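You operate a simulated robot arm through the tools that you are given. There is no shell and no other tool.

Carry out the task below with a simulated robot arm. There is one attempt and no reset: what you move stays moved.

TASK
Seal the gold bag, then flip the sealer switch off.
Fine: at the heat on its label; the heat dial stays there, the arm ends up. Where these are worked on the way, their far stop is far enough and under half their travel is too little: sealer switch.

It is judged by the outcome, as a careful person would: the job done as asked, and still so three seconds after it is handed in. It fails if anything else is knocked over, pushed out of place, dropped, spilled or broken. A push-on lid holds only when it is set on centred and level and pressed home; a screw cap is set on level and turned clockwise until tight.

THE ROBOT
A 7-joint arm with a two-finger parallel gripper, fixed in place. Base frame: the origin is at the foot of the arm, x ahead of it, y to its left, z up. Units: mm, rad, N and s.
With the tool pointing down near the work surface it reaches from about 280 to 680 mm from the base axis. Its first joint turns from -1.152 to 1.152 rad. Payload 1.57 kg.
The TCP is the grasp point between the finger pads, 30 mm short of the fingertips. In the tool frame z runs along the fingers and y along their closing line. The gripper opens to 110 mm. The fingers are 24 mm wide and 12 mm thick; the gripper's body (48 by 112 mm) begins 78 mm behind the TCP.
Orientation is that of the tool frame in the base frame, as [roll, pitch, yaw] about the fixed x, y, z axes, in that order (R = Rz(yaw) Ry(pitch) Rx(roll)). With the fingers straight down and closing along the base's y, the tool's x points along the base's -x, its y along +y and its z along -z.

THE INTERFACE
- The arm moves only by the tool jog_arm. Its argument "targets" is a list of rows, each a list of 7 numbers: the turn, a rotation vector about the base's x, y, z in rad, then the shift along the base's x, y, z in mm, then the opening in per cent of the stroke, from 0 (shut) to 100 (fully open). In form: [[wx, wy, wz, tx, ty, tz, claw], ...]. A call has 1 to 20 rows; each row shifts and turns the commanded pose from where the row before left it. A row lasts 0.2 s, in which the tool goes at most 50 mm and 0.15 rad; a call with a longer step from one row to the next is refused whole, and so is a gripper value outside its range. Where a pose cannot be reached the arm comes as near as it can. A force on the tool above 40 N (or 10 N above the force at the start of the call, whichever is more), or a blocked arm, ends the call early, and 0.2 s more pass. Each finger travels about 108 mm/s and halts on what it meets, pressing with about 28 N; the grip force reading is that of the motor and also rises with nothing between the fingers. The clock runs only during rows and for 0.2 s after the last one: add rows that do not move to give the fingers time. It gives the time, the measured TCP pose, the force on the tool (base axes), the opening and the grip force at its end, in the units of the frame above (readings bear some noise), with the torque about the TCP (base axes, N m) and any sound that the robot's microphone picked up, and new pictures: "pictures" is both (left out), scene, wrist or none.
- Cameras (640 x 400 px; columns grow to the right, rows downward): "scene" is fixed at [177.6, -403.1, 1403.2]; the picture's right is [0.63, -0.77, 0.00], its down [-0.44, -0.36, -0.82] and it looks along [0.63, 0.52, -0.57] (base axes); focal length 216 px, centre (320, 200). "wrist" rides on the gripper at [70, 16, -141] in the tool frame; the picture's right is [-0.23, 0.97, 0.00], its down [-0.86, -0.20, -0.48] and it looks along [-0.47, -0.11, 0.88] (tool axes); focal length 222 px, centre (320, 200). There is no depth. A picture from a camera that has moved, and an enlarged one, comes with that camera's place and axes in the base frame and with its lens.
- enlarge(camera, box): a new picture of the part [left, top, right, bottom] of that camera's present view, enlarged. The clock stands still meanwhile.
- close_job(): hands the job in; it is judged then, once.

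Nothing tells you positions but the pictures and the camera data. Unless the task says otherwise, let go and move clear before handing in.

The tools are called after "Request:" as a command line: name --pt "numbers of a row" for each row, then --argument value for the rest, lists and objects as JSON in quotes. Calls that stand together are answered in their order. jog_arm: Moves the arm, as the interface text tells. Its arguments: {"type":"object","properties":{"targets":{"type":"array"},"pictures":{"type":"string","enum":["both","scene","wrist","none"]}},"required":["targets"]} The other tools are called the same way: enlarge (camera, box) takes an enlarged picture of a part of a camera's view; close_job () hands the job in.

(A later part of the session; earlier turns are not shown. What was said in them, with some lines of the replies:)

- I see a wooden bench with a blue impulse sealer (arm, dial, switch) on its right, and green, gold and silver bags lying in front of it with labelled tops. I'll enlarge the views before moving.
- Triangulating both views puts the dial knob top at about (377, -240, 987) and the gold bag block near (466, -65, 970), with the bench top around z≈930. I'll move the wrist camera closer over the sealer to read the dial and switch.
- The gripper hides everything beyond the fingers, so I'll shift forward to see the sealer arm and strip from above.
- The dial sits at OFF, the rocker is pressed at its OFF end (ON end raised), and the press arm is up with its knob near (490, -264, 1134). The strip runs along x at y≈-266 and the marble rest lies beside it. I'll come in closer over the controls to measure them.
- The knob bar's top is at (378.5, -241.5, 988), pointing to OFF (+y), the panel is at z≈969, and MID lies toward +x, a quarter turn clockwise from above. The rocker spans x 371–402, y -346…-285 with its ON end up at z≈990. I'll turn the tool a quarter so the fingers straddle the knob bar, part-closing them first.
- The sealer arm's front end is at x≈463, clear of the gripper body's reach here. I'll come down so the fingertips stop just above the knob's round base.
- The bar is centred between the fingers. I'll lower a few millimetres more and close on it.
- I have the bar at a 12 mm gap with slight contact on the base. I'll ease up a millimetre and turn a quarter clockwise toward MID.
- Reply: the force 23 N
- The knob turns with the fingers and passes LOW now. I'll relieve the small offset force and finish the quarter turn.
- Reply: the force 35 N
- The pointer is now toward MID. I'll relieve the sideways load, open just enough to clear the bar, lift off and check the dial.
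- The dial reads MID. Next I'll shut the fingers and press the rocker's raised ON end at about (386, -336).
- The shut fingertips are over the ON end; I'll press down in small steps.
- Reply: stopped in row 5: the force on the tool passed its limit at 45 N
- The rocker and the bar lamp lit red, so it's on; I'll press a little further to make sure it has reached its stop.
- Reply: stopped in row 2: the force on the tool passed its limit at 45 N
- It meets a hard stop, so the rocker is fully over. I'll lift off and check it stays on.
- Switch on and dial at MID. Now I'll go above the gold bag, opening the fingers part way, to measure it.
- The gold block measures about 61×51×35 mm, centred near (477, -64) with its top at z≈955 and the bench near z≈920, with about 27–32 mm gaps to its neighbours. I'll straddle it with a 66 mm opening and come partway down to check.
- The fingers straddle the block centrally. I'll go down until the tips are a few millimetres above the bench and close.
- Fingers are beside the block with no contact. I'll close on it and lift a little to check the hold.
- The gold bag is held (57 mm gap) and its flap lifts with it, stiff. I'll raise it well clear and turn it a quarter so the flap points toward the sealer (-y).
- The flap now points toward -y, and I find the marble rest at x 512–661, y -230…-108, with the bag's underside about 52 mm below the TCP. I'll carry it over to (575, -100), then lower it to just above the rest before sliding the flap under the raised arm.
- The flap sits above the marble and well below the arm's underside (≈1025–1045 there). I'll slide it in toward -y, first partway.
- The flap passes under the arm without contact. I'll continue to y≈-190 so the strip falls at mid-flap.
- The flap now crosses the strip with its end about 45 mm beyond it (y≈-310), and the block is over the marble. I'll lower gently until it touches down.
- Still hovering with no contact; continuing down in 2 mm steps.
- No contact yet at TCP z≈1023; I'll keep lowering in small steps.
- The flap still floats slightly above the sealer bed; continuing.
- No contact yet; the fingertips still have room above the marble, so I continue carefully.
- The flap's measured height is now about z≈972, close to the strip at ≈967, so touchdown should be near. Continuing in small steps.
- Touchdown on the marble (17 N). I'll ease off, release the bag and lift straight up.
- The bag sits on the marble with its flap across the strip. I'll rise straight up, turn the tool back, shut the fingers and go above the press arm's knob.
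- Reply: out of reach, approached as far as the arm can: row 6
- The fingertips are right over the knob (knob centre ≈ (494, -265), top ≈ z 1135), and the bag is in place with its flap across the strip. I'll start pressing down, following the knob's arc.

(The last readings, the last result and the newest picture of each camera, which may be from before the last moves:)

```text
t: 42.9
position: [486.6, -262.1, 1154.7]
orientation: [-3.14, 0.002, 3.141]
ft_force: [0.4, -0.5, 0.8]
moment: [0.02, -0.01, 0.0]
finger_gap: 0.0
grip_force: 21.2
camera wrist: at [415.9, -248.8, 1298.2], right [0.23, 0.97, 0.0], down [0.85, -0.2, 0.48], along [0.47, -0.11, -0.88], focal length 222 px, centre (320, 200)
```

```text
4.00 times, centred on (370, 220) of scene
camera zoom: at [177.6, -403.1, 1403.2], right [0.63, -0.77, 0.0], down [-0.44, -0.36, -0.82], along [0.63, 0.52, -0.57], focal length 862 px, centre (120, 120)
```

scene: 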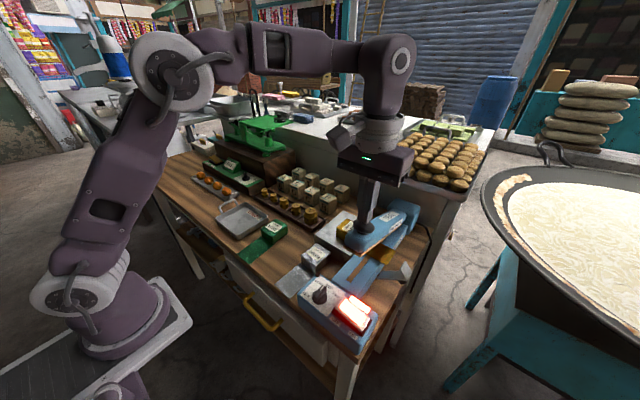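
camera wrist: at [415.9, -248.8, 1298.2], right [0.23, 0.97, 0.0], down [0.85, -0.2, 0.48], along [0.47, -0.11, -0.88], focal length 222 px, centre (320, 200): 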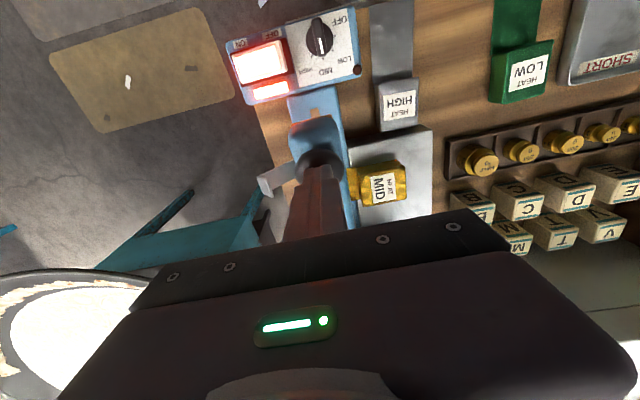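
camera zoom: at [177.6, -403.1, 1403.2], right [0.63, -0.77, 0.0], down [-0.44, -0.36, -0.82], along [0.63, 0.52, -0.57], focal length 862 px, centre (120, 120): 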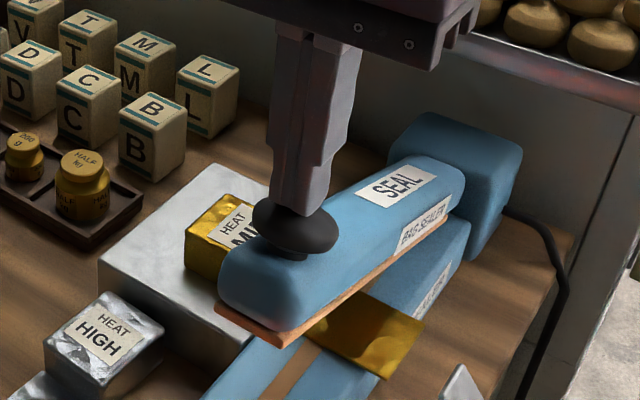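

The arm is moving down freely under the fingertip. I'll follow it down further along the arc.

Request:
jog_arm --pt "0 0 0 -4.5 0 -11 0" --pt "0 0 0 -4.2 0 -11 0" --pt "0 0 0 -4 0 -11 0" --pt "0 0 0 -3.5 0 -11 0" --pt "0 0 0 0 0 0 0" --pictures "both"

Request:
enlarge --camera "scene" --box '[310, 170, 430, 270]'

```text
t: 44.1
position: [469.0, -263.4, 1112.4]
orientation: [-3.138, 0.0, 3.141]
ft_force: [0.1, 0.2, 1.0]
moment: [0.01, 0.04, -0.02]
finger_gap: 0.0
grip_force: 21.5
camera wrist: at [398.9, -248.5, 1253.5], right [0.23, 0.97, 0.0], down [0.85, -0.2, 0.48], along [0.47, -0.11, -0.88], focal length 222 px, centre (320, 200)
```

scene: 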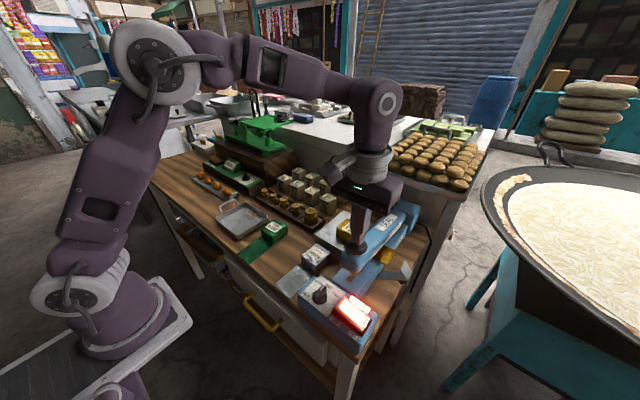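
wrist: 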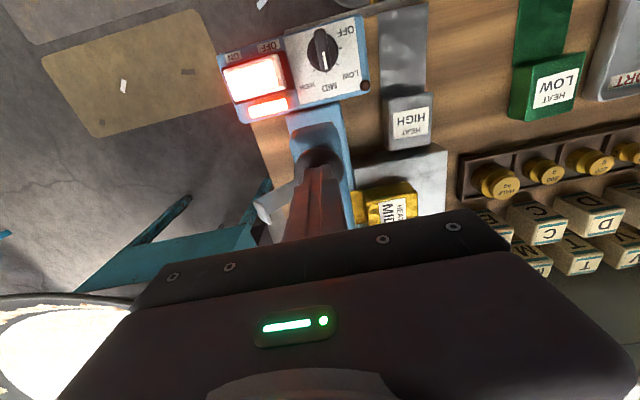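

```text
4.00 times, centred on (370, 220) of scene
camera zoom: at [177.5, -403.1, 1403.2], right [0.63, -0.77, 0.0], down [-0.44, -0.36, -0.82], along [0.63, 0.52, -0.57], focal length 862 px, centre (120, 120)
```

zoom: 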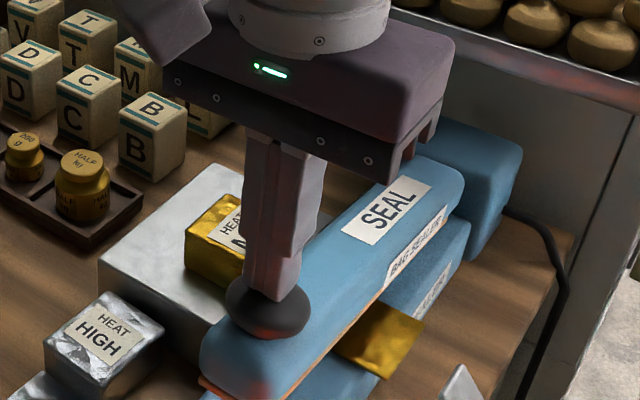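

The arm follows with almost no force. Continuing down.

Request:
jog_arm --pt "0 0 0 -3.5 0 -11 0" --pt "0 0 0 -3.1 0 -11 0" --pt "0 0 0 -2.5 0 -9 0" --pt "0 0 0 0 0 0 0" --pictures "both"

Request:
enlarge --camera "scene" --box '[310, 170, 430, 270]'

```text
t: 45.1
position: [460.1, -262.1, 1080.2]
orientation: [-3.138, 0.003, -3.141]
ft_force: [-0.7, -1.6, 2.4]
moment: [-0.04, 0.01, 0.02]
finger_gap: 0.0
grip_force: 21.4
camera wrist: at [390.3, -247.9, 1222.4], right [0.23, 0.97, 0.0], down [0.85, -0.2, 0.48], along [0.47, -0.11, -0.88], focal length 222 px, centre (320, 200)
```

scene: 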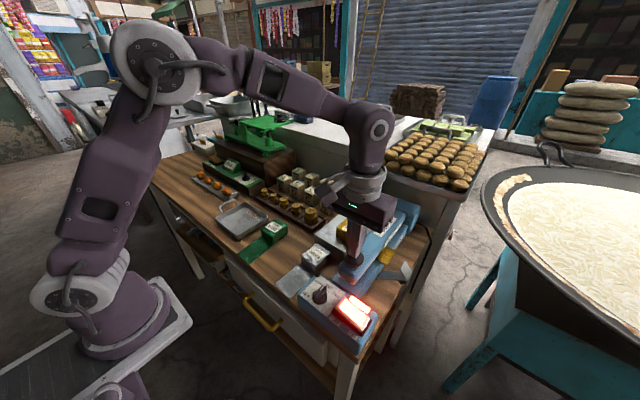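
wrist: 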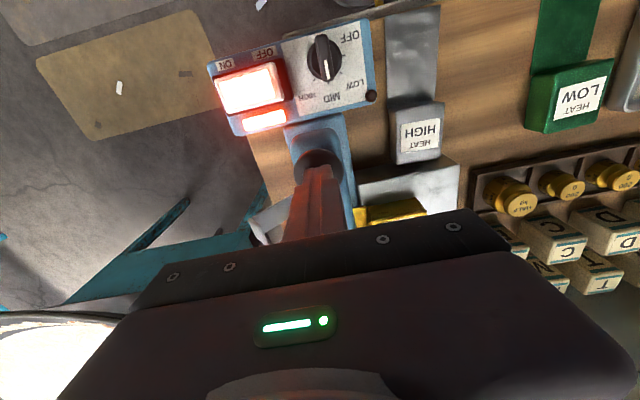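

```text
4.00 times, centred on (370, 220) of scene
camera zoom: at [177.5, -403.1, 1403.2], right [0.63, -0.77, 0.0], down [-0.44, -0.36, -0.82], along [0.63, 0.52, -0.57], focal length 862 px, centre (120, 120)
```

zoom: 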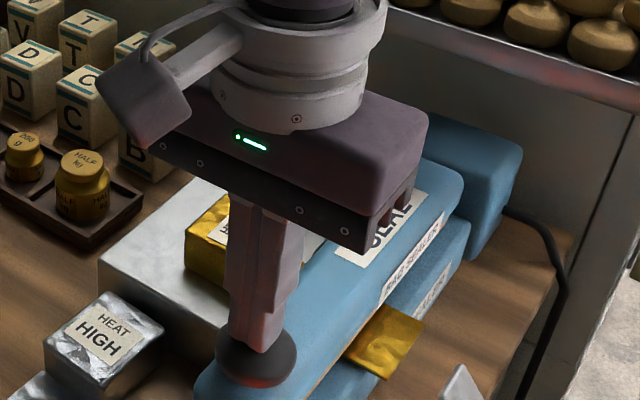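

Nearly down; I'll take smaller steps and watch for the press force.

Request:
jog_arm --pt "0 0 0 -1.3 0 -5 0" --pt "0 0 0 -1.1 0 -5 0" --pt "0 0 0 -0.7 0 -4 0" --pt "0 0 0 0 0 0 0" --pictures "scene"

Request:
enlarge --camera "scene" --box '[310, 190, 430, 300]'

```text
t: 46.0
position: [459.0, -263.3, 1069.9]
orientation: [-3.137, 0.006, -3.14]
ft_force: [-3.8, 5.6, 13.2]
moment: [0.19, 0.28, 0.0]
finger_gap: 0.0
grip_force: 20.8
stopped in row 4: the force on the tool passed its limit at 42 N (the readings are from after the stop); the commanded pose is now the measured one
```

scene: 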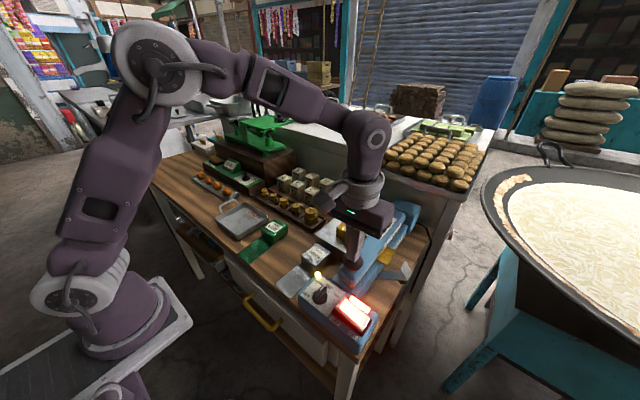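

```text
3.64 times, centred on (370, 245) of scene
camera zoom: at [177.2, -402.8, 1403.3], right [0.63, -0.77, 0.0], down [-0.44, -0.36, -0.82], along [0.63, 0.52, -0.57], focal length 784 px, centre (138, 36)
```

zoom: 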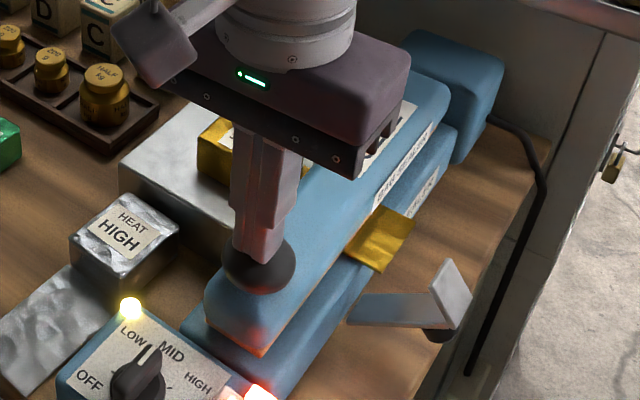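

The arm is down and the round yellow lamp is lit, so sealing is under way. I'll hold here and watch the lamp and sounds.

Request:
jog_arm --pt "0 0 0 0 0 0 0" --pt "0 0 0 0 0 0 0" --pt "0 0 0 0 0 0 0" --pt "0 0 0 0 0 0 0" --pictures "scene"

Request:
enlarge --camera "scene" --box '[300, 220, 430, 340]'

```text
t: 47.0
position: [458.0, -264.0, 1070.4]
orientation: [-3.134, 0.007, -3.14]
ft_force: [-5.2, 7.8, 24.9]
moment: [0.32, 0.4, -0.02]
finger_gap: 0.2
grip_force: 21.2
```

scene: 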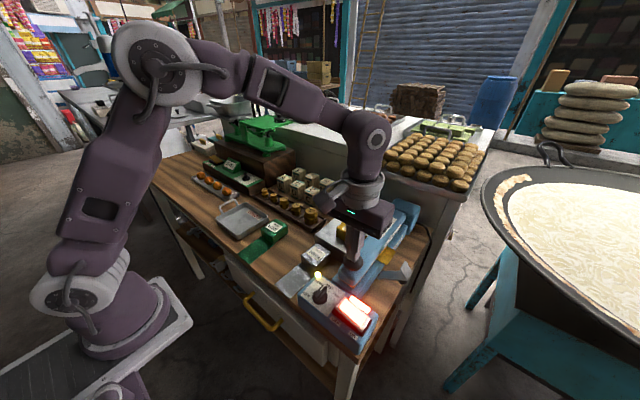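

```text
3.33 times, centred on (365, 280) of scene
camera zoom: at [177.0, -402.6, 1403.4], right [0.63, -0.77, 0.0], down [-0.44, -0.36, -0.82], along [0.63, 0.52, -0.57], focal length 718 px, centre (170, -67)
```

zoom: 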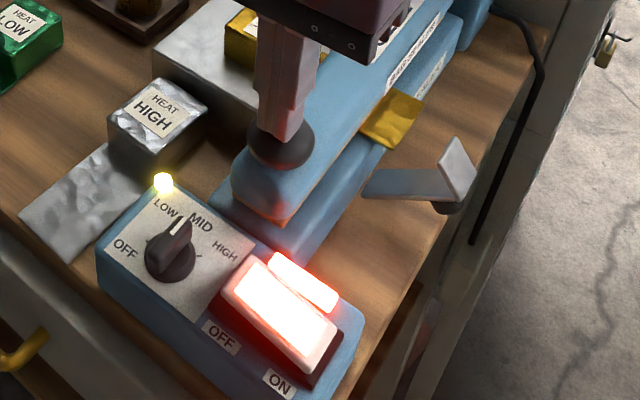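

The yellow lamp stays lit under about 25 N. I'll keep holding.

Request:
jog_arm --pt "0 0 0 0 0 0 0" --pt "0 0 0 0 0 0 0" --pt "0 0 0 0 0 0 0" --pt "0 0 0 0 0 0 0" --pictures "scene"

Request:
enlarge --camera "scene" --box '[300, 220, 430, 340]'

```text
t: 48.0
position: [458.6, -263.9, 1068.4]
orientation: [-3.134, 0.006, -3.139]
ft_force: [-5.8, 8.6, 28.7]
moment: [0.31, 0.44, -0.11]
finger_gap: 0.1
grip_force: 21.5
```

scene: 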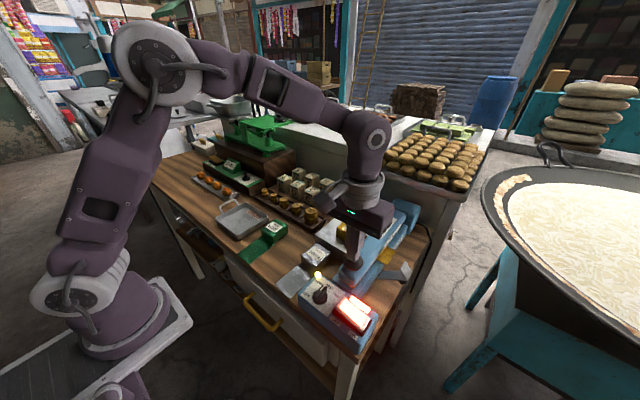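

```text
3.33 times, centred on (365, 280) of scene
camera zoom: at [177.0, -402.6, 1403.4], right [0.63, -0.77, 0.0], down [-0.44, -0.36, -0.82], along [0.63, 0.52, -0.57], focal length 718 px, centre (170, -67)
```

zoom: 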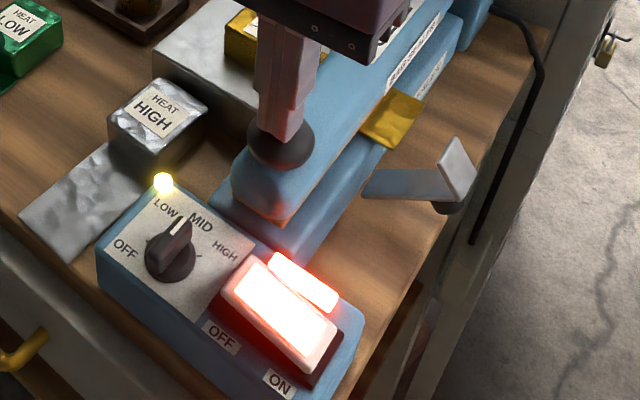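

Still lit; holding on, checking each second.

Request:
jog_arm --pt "0 0 0 0 0 0 0" --pt "0 0 0 0 0 0 0" --pt "0 0 0 0 0 0 0" --pt "0 0 0 0 0 0 0" --pictures "scene"

```text
t: 49.0
position: [457.9, -263.2, 1069.1]
orientation: [-3.136, 0.008, -3.14]
ft_force: [-4.3, 9.0, 30.5]
moment: [0.31, 0.39, -0.07]
finger_gap: 0.0
grip_force: 21.2
```

scene: 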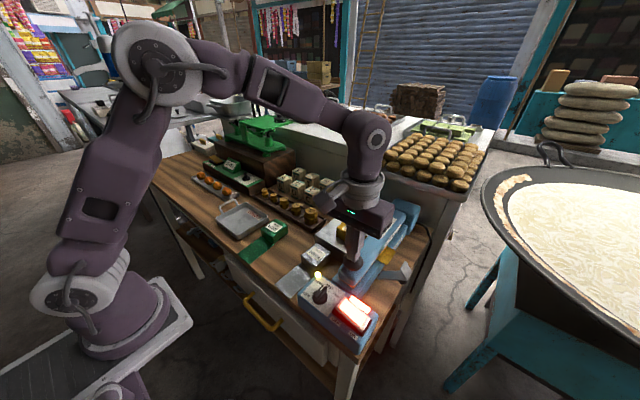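

The lamp is still lit; continuing the hold.

Request:
jog_arm --pt "0 0 0 0 0 0 0" --pt "0 0 0 0 0 0 0" --pt "0 0 0 0 0 0 0" --pt "0 0 0 0 0 0 0" --pictures "scene"

```text
t: 50.0
position: [458.5, -264.5, 1069.5]
orientation: [-3.134, 0.006, -3.139]
ft_force: [-4.4, 7.6, 31.9]
moment: [0.29, 0.39, -0.1]
finger_gap: 0.0
grip_force: 21.4
```

scene: 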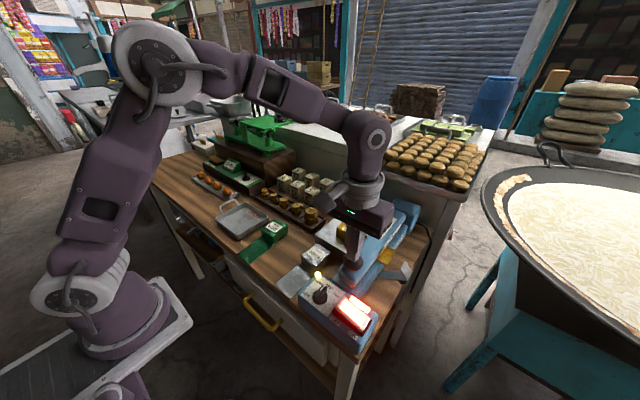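

Still lit at about 4 s of pressing; I'll keep holding until the lamp goes out or it sounds.

Request:
jog_arm --pt "0 0 0 0 0 0 0" --pt "0 0 0 0 0 0 0" --pt "0 0 0 0 0 0 0" --pt "0 0 0 0 0 0 0" --pictures "scene"

```text
t: 51.0
position: [458.4, -264.1, 1068.8]
orientation: [-3.134, 0.005, -3.139]
ft_force: [-3.1, 8.0, 31.8]
moment: [0.26, 0.38, -0.07]
finger_gap: 0.0
grip_force: 21.2
```

scene: 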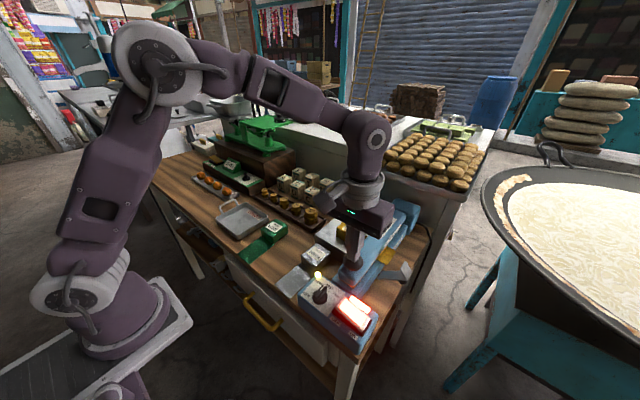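

Request:
enlarge --camera "scene" --box '[290, 220, 430, 320]'

Request:
enlarge --camera "wrist" --box '[180, 20, 500, 240]'

```text
4.00 times, centred on (360, 270) of scene
camera zoom: at [177.0, -402.6, 1403.4], right [0.63, -0.77, 0.0], down [-0.44, -0.36, -0.82], along [0.63, 0.52, -0.57], focal length 862 px, centre (160, -80)
```

zoom: 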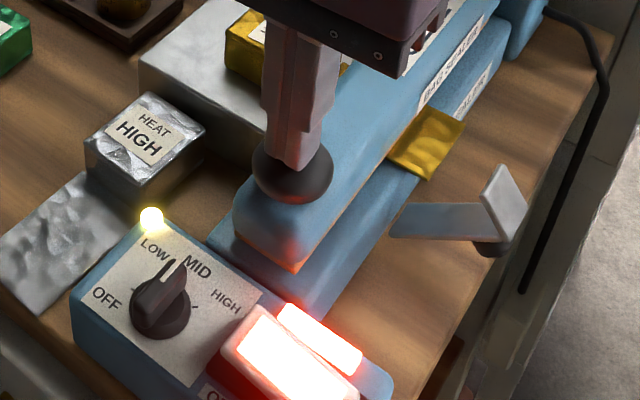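

```text
1.82 times, centred on (340, 130) of wrist
camera zoom: at [386.9, -247.7, 1210.8], right [0.23, 0.97, 0.0], down [0.85, -0.2, 0.49], along [0.47, -0.11, -0.87], focal length 404 px, centre (284, 327)
```

zoom: 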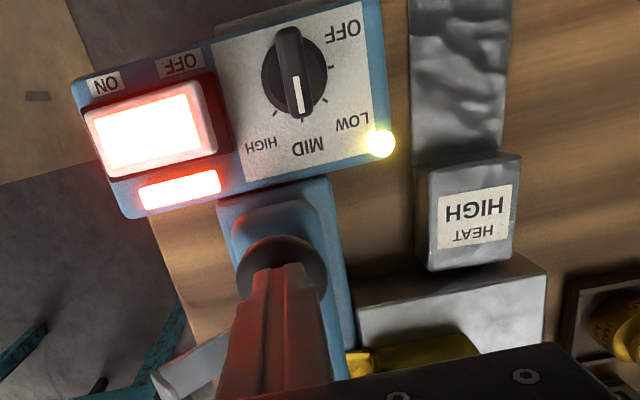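

The lamp is still lit with no sound yet; I'll hold a little longer.

Request:
jog_arm --pt "0 0 0 0 0 0 0" --pt "0 0 0 0 0 0 0" --pt "0 0 0 0 0 0 0" --pt "0 0 0 0 0 0 0" --pt "0 0 0 0 0 0 0" --pictures "scene"

```text
t: 52.2
position: [457.4, -264.2, 1068.8]
orientation: [-3.134, 0.007, -3.14]
ft_force: [-3.7, 6.4, 32.0]
moment: [0.25, 0.35, -0.07]
finger_gap: 0.1
grip_force: 21.7
```

scene: 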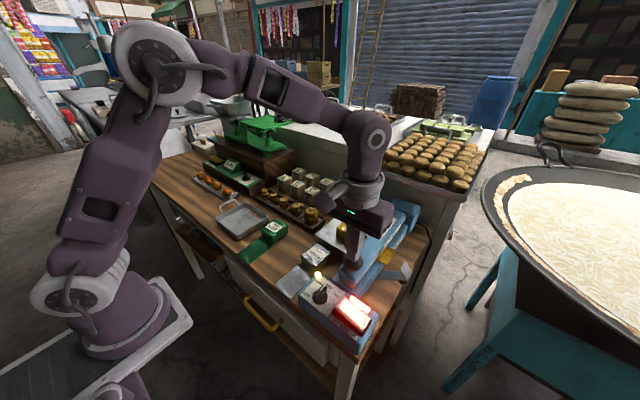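

The lamp is on steadily without change for over 6 s. I'll ease up along the arc and see whether the arm springs back, then inspect the flap.

Request:
jog_arm --pt "0 0 0 0.3 0 4 0" --pt "0 0 0 1 0 6 0" --pt "0 0 0 2 0 10 0" --pt "0 0 0 3 0 12 0" --pt "0 0 0 0 0 0 0" --pictures "both"

Request:
enlarge --camera "scene" --box '[290, 200, 430, 320]'

```text
t: 53.4
position: [463.9, -264.8, 1101.0]
orientation: [-3.135, 0.007, -3.14]
ft_force: [0.2, -0.1, 1.1]
moment: [0.0, 0.03, -0.04]
finger_gap: 0.0
grip_force: 21.1
camera wrist: at [393.0, -248.4, 1242.4], right [0.23, 0.97, 0.0], down [0.85, -0.2, 0.49], along [0.47, -0.11, -0.87], focal length 222 px, centre (320, 200)
```

scene: 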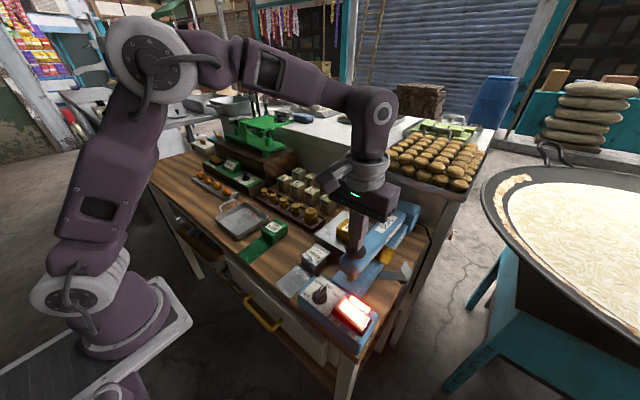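
wrist: 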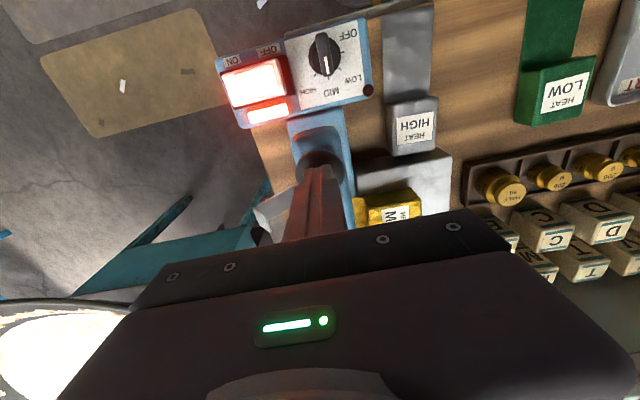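

```text
3.33 times, centred on (360, 260) of scene
camera zoom: at [177.5, -403.1, 1403.2], right [0.63, -0.77, 0.0], down [-0.44, -0.36, -0.82], along [0.63, 0.52, -0.57], focal length 718 px, centre (187, 0)
```

zoom: 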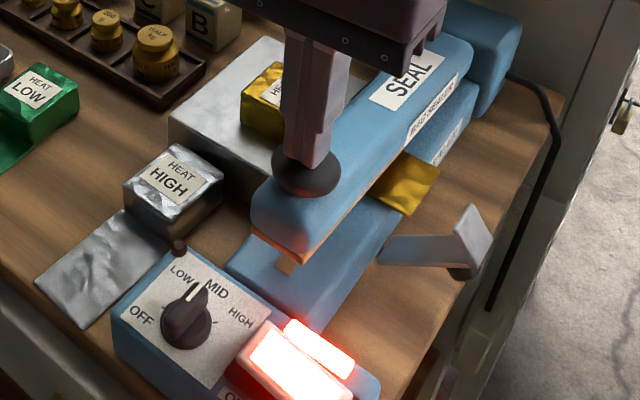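

The arm springs up with the fingertip and the lamp goes out. I'll follow it all the way up gently.

Request:
jog_arm --pt "0 0 0 3.5 0 12 0" --pt "0 0 0 4 0 12 0" --pt "0 0 0 4.5 0 12 0" --pt "0 0 0 5 0 12 0" --pt "0 0 0 4 0 12 0" --pt "0 0 0 2 0 15 0" --pt "0 0 0 0 0 0 0" --pictures "both"

Request:
enlarge --camera "scene" --box '[310, 180, 430, 280]'

Request:
enlarge --camera "scene" --box '[340, 225, 420, 285]'

```text
t: 55.0
position: [487.7, -266.0, 1176.5]
orientation: [-3.136, 0.006, -3.139]
ft_force: [-0.4, 0.4, -0.1]
moment: [0.02, -0.02, 0.03]
finger_gap: 0.1
grip_force: 21.5
camera wrist: at [416.9, -249.5, 1318.3], right [0.23, 0.97, 0.0], down [0.85, -0.2, 0.49], along [0.47, -0.11, -0.87], focal length 222 px, centre (320, 200)
```

scene: 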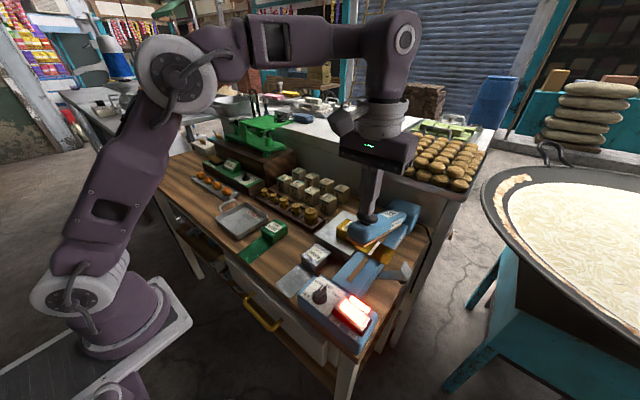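
wrist: 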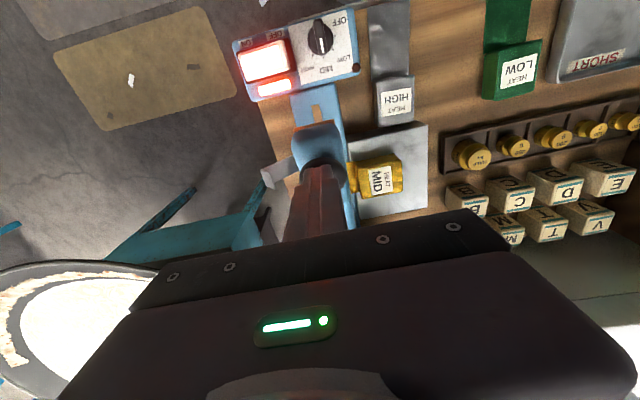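

```text
4.00 times, centred on (370, 230) of scene
camera zoom: at [177.6, -403.1, 1403.2], right [0.63, -0.77, 0.0], down [-0.44, -0.36, -0.82], along [0.63, 0.52, -0.57], focal length 862 px, centre (120, 80)
```

zoom: 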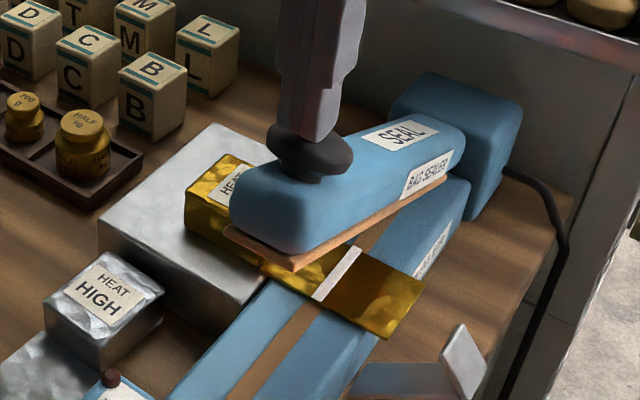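

```text
6.67 times, centred on (380, 255) of scene
camera zoom: at [177.6, -403.1, 1403.2], right [0.63, -0.77, 0.0], down [-0.44, -0.36, -0.82], along [0.63, 0.52, -0.57], focal length 1437 px, centre (-80, -167)
```

zoom: 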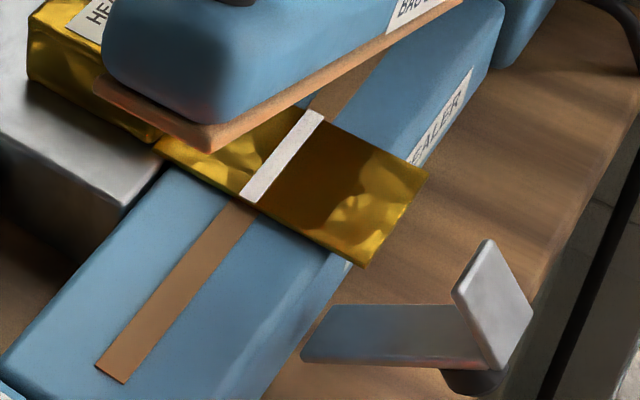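

A clean white seal line now crosses the flap right over the strip, and the arm has returned to its raised position. Now I'll go to the OFF end of the rocker at about (386.5, -296).

Request:
jog_arm --pt "0 0 0 0 0 8 0" --pt "0 0 0 -33.7 -10 0 0" --pt "0 0 0 -33.7 -10 0 0" --pt "0 0 0 -33.7 -10 0 0" --pt "0 0 0 0 0 -40 0" --pt "0 0 0 0 0 -40 0" --pt "0 0 0 0 0 -40 0" --pt "0 0 0 0 0 -35 0" --pt "0 0 0 0 0 0 0" --pictures "both"

Request:
enlarge --camera "scene" --box '[300, 250, 400, 350]'

Request:
enlarge --camera "wrist" --box '[220, 120, 420, 245]'

```text
t: 57.0
position: [386.5, -296.3, 1026.8]
orientation: [-3.135, 0.009, -3.14]
ft_force: [-0.5, -0.4, 1.4]
moment: [0.01, 0.01, -0.02]
finger_gap: 0.2
grip_force: 21.6
camera wrist: at [314.7, -280.1, 1169.2], right [0.23, 0.97, 0.0], down [0.85, -0.2, 0.49], along [0.47, -0.11, -0.87], focal length 222 px, centre (320, 200)
```

scene: 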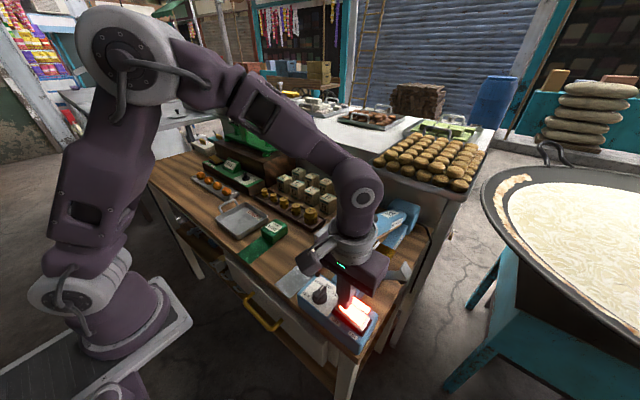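
wrist: 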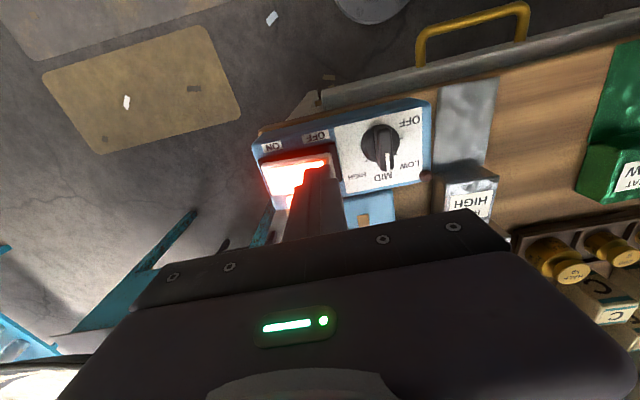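

```text
4.00 times, centred on (350, 300) of scene
camera zoom: at [177.5, -403.1, 1403.2], right [0.63, -0.77, 0.0], down [-0.44, -0.36, -0.82], along [0.63, 0.52, -0.57], focal length 862 px, centre (200, -200)
```

zoom: 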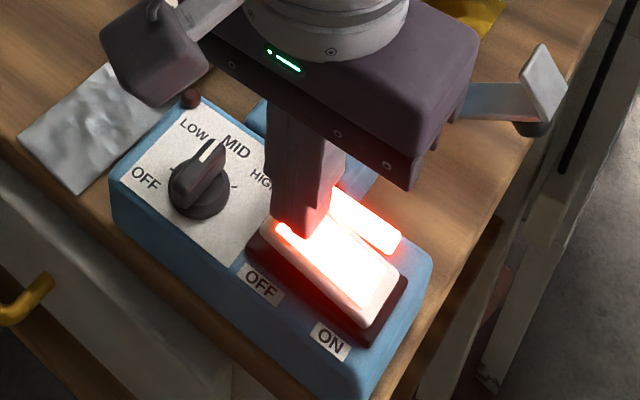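

```text
3.20 times, centred on (320, 182) of wrist
camera zoom: at [314.7, -280.1, 1169.2], right [0.23, 0.97, 0.0], down [0.85, -0.2, 0.49], along [0.47, -0.11, -0.87], focal length 711 px, centre (320, 256)
```

zoom: 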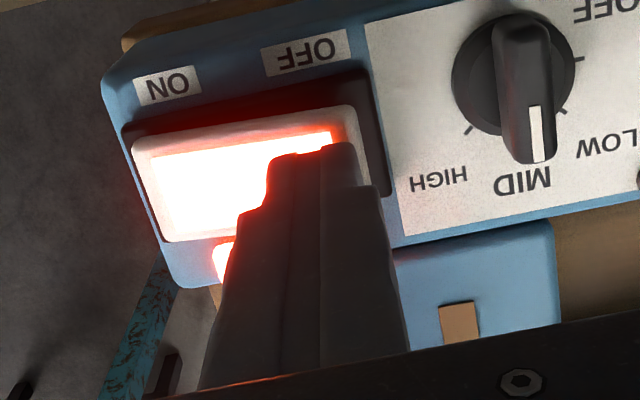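

Over the OFF end; pressing down in small steps to its stop.

Request:
jog_arm --pt "0 0 0 0 0 -3 0" --pt "0 0 0 0 0 -2 0" --pt "0 0 0 0 0 -2 0" --pt "0 0 0 0 0 -1.5 0" --pt "0 0 0 0 0 -1.5 0" --pt "0 0 0 0 0 -1.5 0" --pt "0 0 0 0 0 -1.5 0" --pictures "both"

Request:
enlarge --camera "scene" --box '[300, 250, 400, 350]'

```text
t: 58.5
position: [388.5, -293.8, 1020.3]
orientation: [-3.133, 0.008, -3.141]
ft_force: [-3.7, 6.2, 11.3]
moment: [0.06, 0.22, -0.12]
finger_gap: 0.0
grip_force: 21.6
stopped in row 7: the force on the tool passed its limit at 46 N (the readings are from after the stop); the commanded pose is now the measured one
camera wrist: at [315.5, -278.4, 1160.9], right [0.23, 0.97, -0.01], down [0.85, -0.19, 0.49], along [0.47, -0.12, -0.87], focal length 222 px, centre (320, 200)
```

scene: 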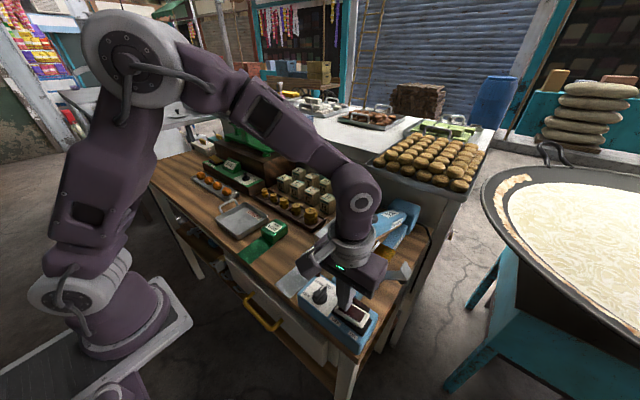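
wrist: 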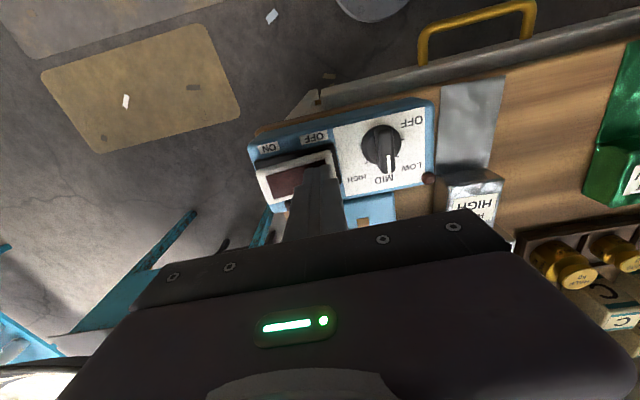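

```text
4.00 times, centred on (350, 300) of scene
camera zoom: at [177.3, -402.8, 1403.3], right [0.63, -0.77, 0.0], down [-0.44, -0.36, -0.82], along [0.63, 0.52, -0.57], focal length 862 px, centre (200, -200)
```

zoom: 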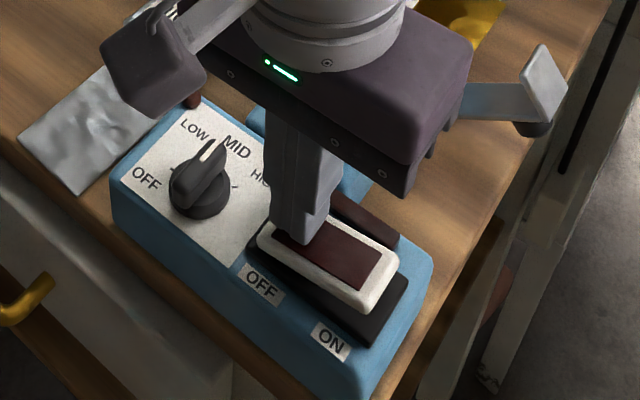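

The rocker and bar lamp went dark: it's off. One more gentle push to be sure it's at the stop, then I'll lift clear.

Request:
jog_arm --pt "0 0 0 0 0 -1.5 0" --pt "0 0 0 0 0 -1.5 0" --pt "0 0 0 0 0 -1.0 0" --pictures "none"

```text
t: 59.0
position: [386.7, -294.2, 1018.7]
orientation: [-3.131, 0.008, -3.139]
ft_force: [-4.0, 7.6, 13.9]
moment: [0.07, 0.25, -0.14]
finger_gap: 0.1
grip_force: 21.1
stopped in row 2: the force on the tool passed its limit at 46 N (the readings are from after the stop); the commanded pose is now the measured one
```

The switch is hard against its stop. Now I'll lift straight up and back away toward the robot, then check everything.

Request:
jog_arm --pt "0 0 0 0 0 15 0" --pt "0 0 0 0 0 40 0" --pt "0 0 0 0 0 45 0" --pt "0 0 0 -10 35 30 0" --pt "0 0 0 -10 40 25 0" --pt "0 0 0 -10 40 20 0" --pt "0 0 0 0 40 0 0" --pt "0 0 0 0 0 0 0" --pictures "both"

Request:
enlarge --camera "scene" --box '[290, 180, 430, 350]'

Request:
enlarge --camera "scene" --box '[300, 260, 390, 350]'

Request:
enlarge --camera "wrist" --box '[150, 20, 450, 210]'

Request:
enlarge --camera "scene" --box '[330, 200, 420, 280]'

```text
t: 60.8
position: [357.1, -140.1, 1194.4]
orientation: [-3.132, 0.011, -3.141]
ft_force: [0.3, 0.3, -0.3]
moment: [0.02, -0.02, 0.02]
finger_gap: 0.2
grip_force: 21.5
camera wrist: at [285.6, -123.2, 1336.1], right [0.23, 0.97, -0.01], down [0.85, -0.19, 0.49], along [0.48, -0.12, -0.87], focal length 222 px, centre (320, 200)
```

scene: 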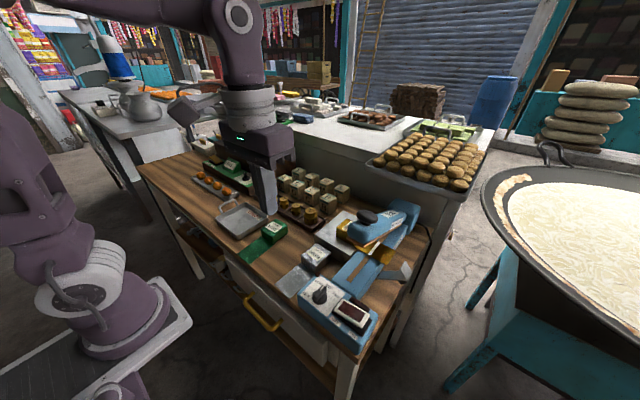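
wrist: 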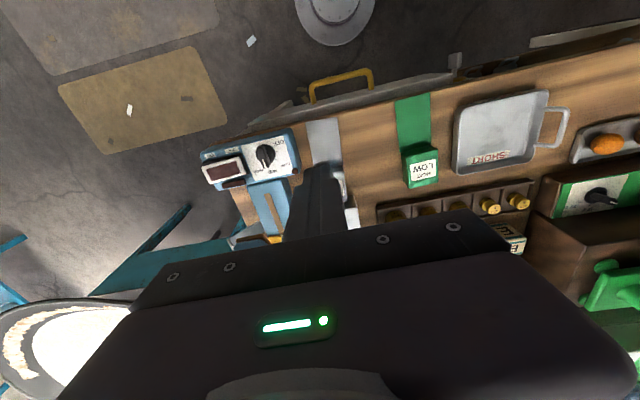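

```text
2.35 times, centred on (360, 265) of scene
camera zoom: at [177.6, -403.1, 1403.2], right [0.63, -0.77, 0.0], down [-0.44, -0.36, -0.82], along [0.63, 0.52, -0.57], focal length 507 px, centre (226, 47)
```

zoom: 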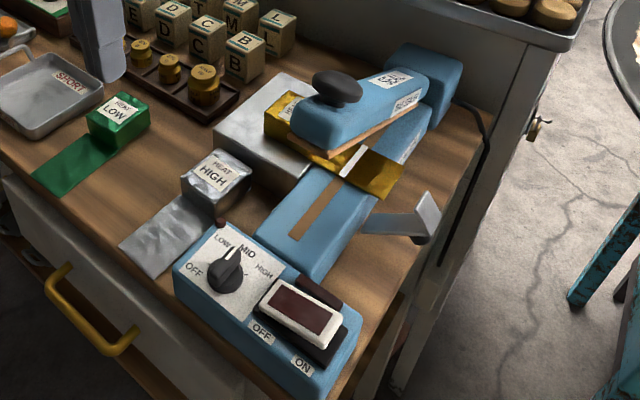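

```text
4.44 times, centred on (345, 305) of scene
camera zoom: at [177.6, -403.1, 1403.2], right [0.63, -0.77, 0.0], down [-0.44, -0.36, -0.82], along [0.63, 0.52, -0.57], focal length 958 px, centre (209, -267)
```

zoom: 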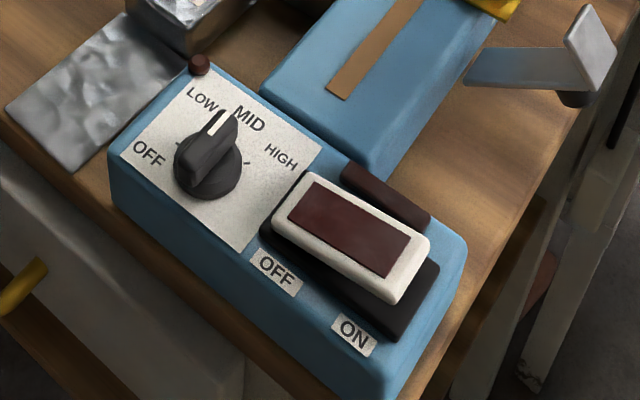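

```text
2.11 times, centred on (300, 115) of wrist
camera zoom: at [285.6, -123.2, 1336.1], right [0.23, 0.97, -0.01], down [0.85, -0.19, 0.49], along [0.48, -0.12, -0.87], focal length 468 px, centre (362, 379)
```

zoom: 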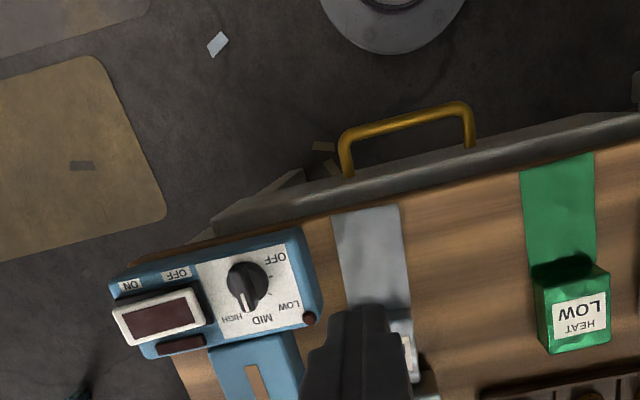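

```text
5.00 times, centred on (375, 240) of scene
camera zoom: at [177.6, -403.1, 1403.2], right [0.63, -0.77, 0.0], down [-0.44, -0.36, -0.82], along [0.63, 0.52, -0.57], focal length 1078 px, centre (45, 0)
```

zoom: 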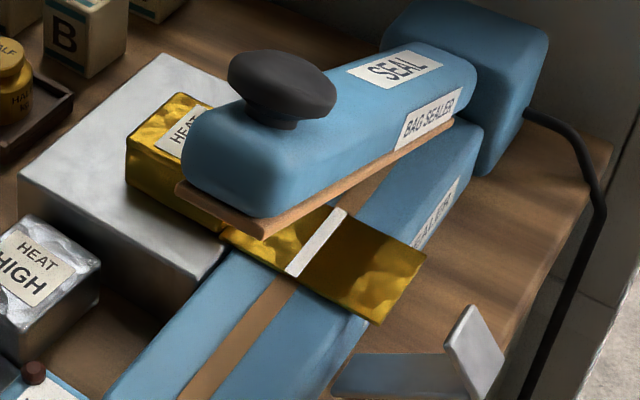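

The switch is off, the arm is up, and the bag lies sealed. I'll take a closer look at the dial to confirm it is square on MID.

Request:
enlarge --camera "wrist" --box '[230, 125, 310, 190]'

Request:
enlarge --camera "scene" --box '[300, 270, 350, 315]'

```text
6.15 times, centred on (270, 158) of wrist
camera zoom: at [285.6, -123.2, 1336.1], right [0.23, 0.97, -0.01], down [0.85, -0.19, 0.49], along [0.48, -0.12, -0.87], focal length 1367 px, centre (628, 462)
```

zoom: 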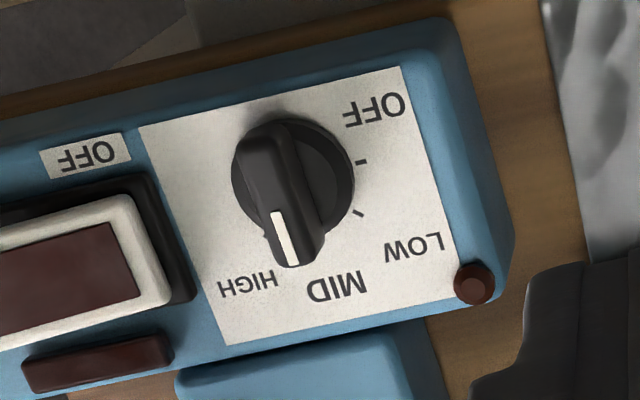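

```text
8.89 times, centred on (325, 292) of scene
camera zoom: at [177.6, -403.1, 1403.2], right [0.63, -0.77, 0.0], down [-0.44, -0.36, -0.82], along [0.63, 0.52, -0.57], focal length 1916 px, centre (276, -622)
```

zoom: 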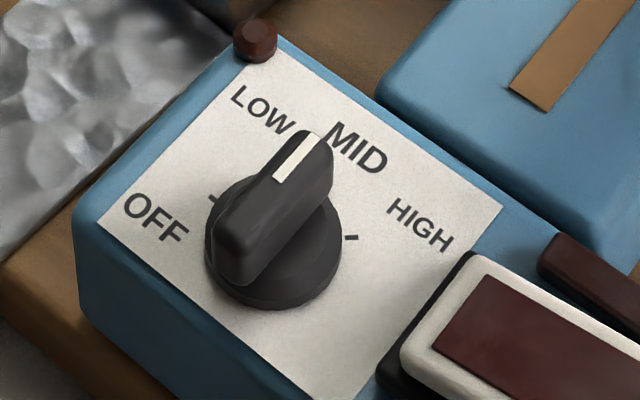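

Everything checks out. The dial pointer is on MID, the rocker is at OFF with its lamps dark, and the press arm is up. The gold bag has a full-width seal line, the other items are undisturbed, and the gripper is empty and clear. I'm handing in the job.

Request:
close_job

```text
The job is handed in.
```

The gold bag is sealed and the sealer switch is off.

- **Seal:** the bag was sealed with the heat dial at MID, as its label says. A full-width white seal line crosses the flap where it lay on the strip. I held the arm down for about 6 s. The yellow lamp stayed lit the whole time and no sound came to mark the end, so the seal line is the only sign I had that it finished.
- **Dial:** still at MID. By my measurement the pointer may sit a few degrees toward HIGH, well short of that mark.
- **Arm and switch:** the press arm came back up on its own. The rocker is hard against its OFF stop with its lamps dark.
- **Everything else:** the bag is on the marble rest with its flap across the strip, and the gripper is empty and clear. Nothing else in the pictures looks moved.
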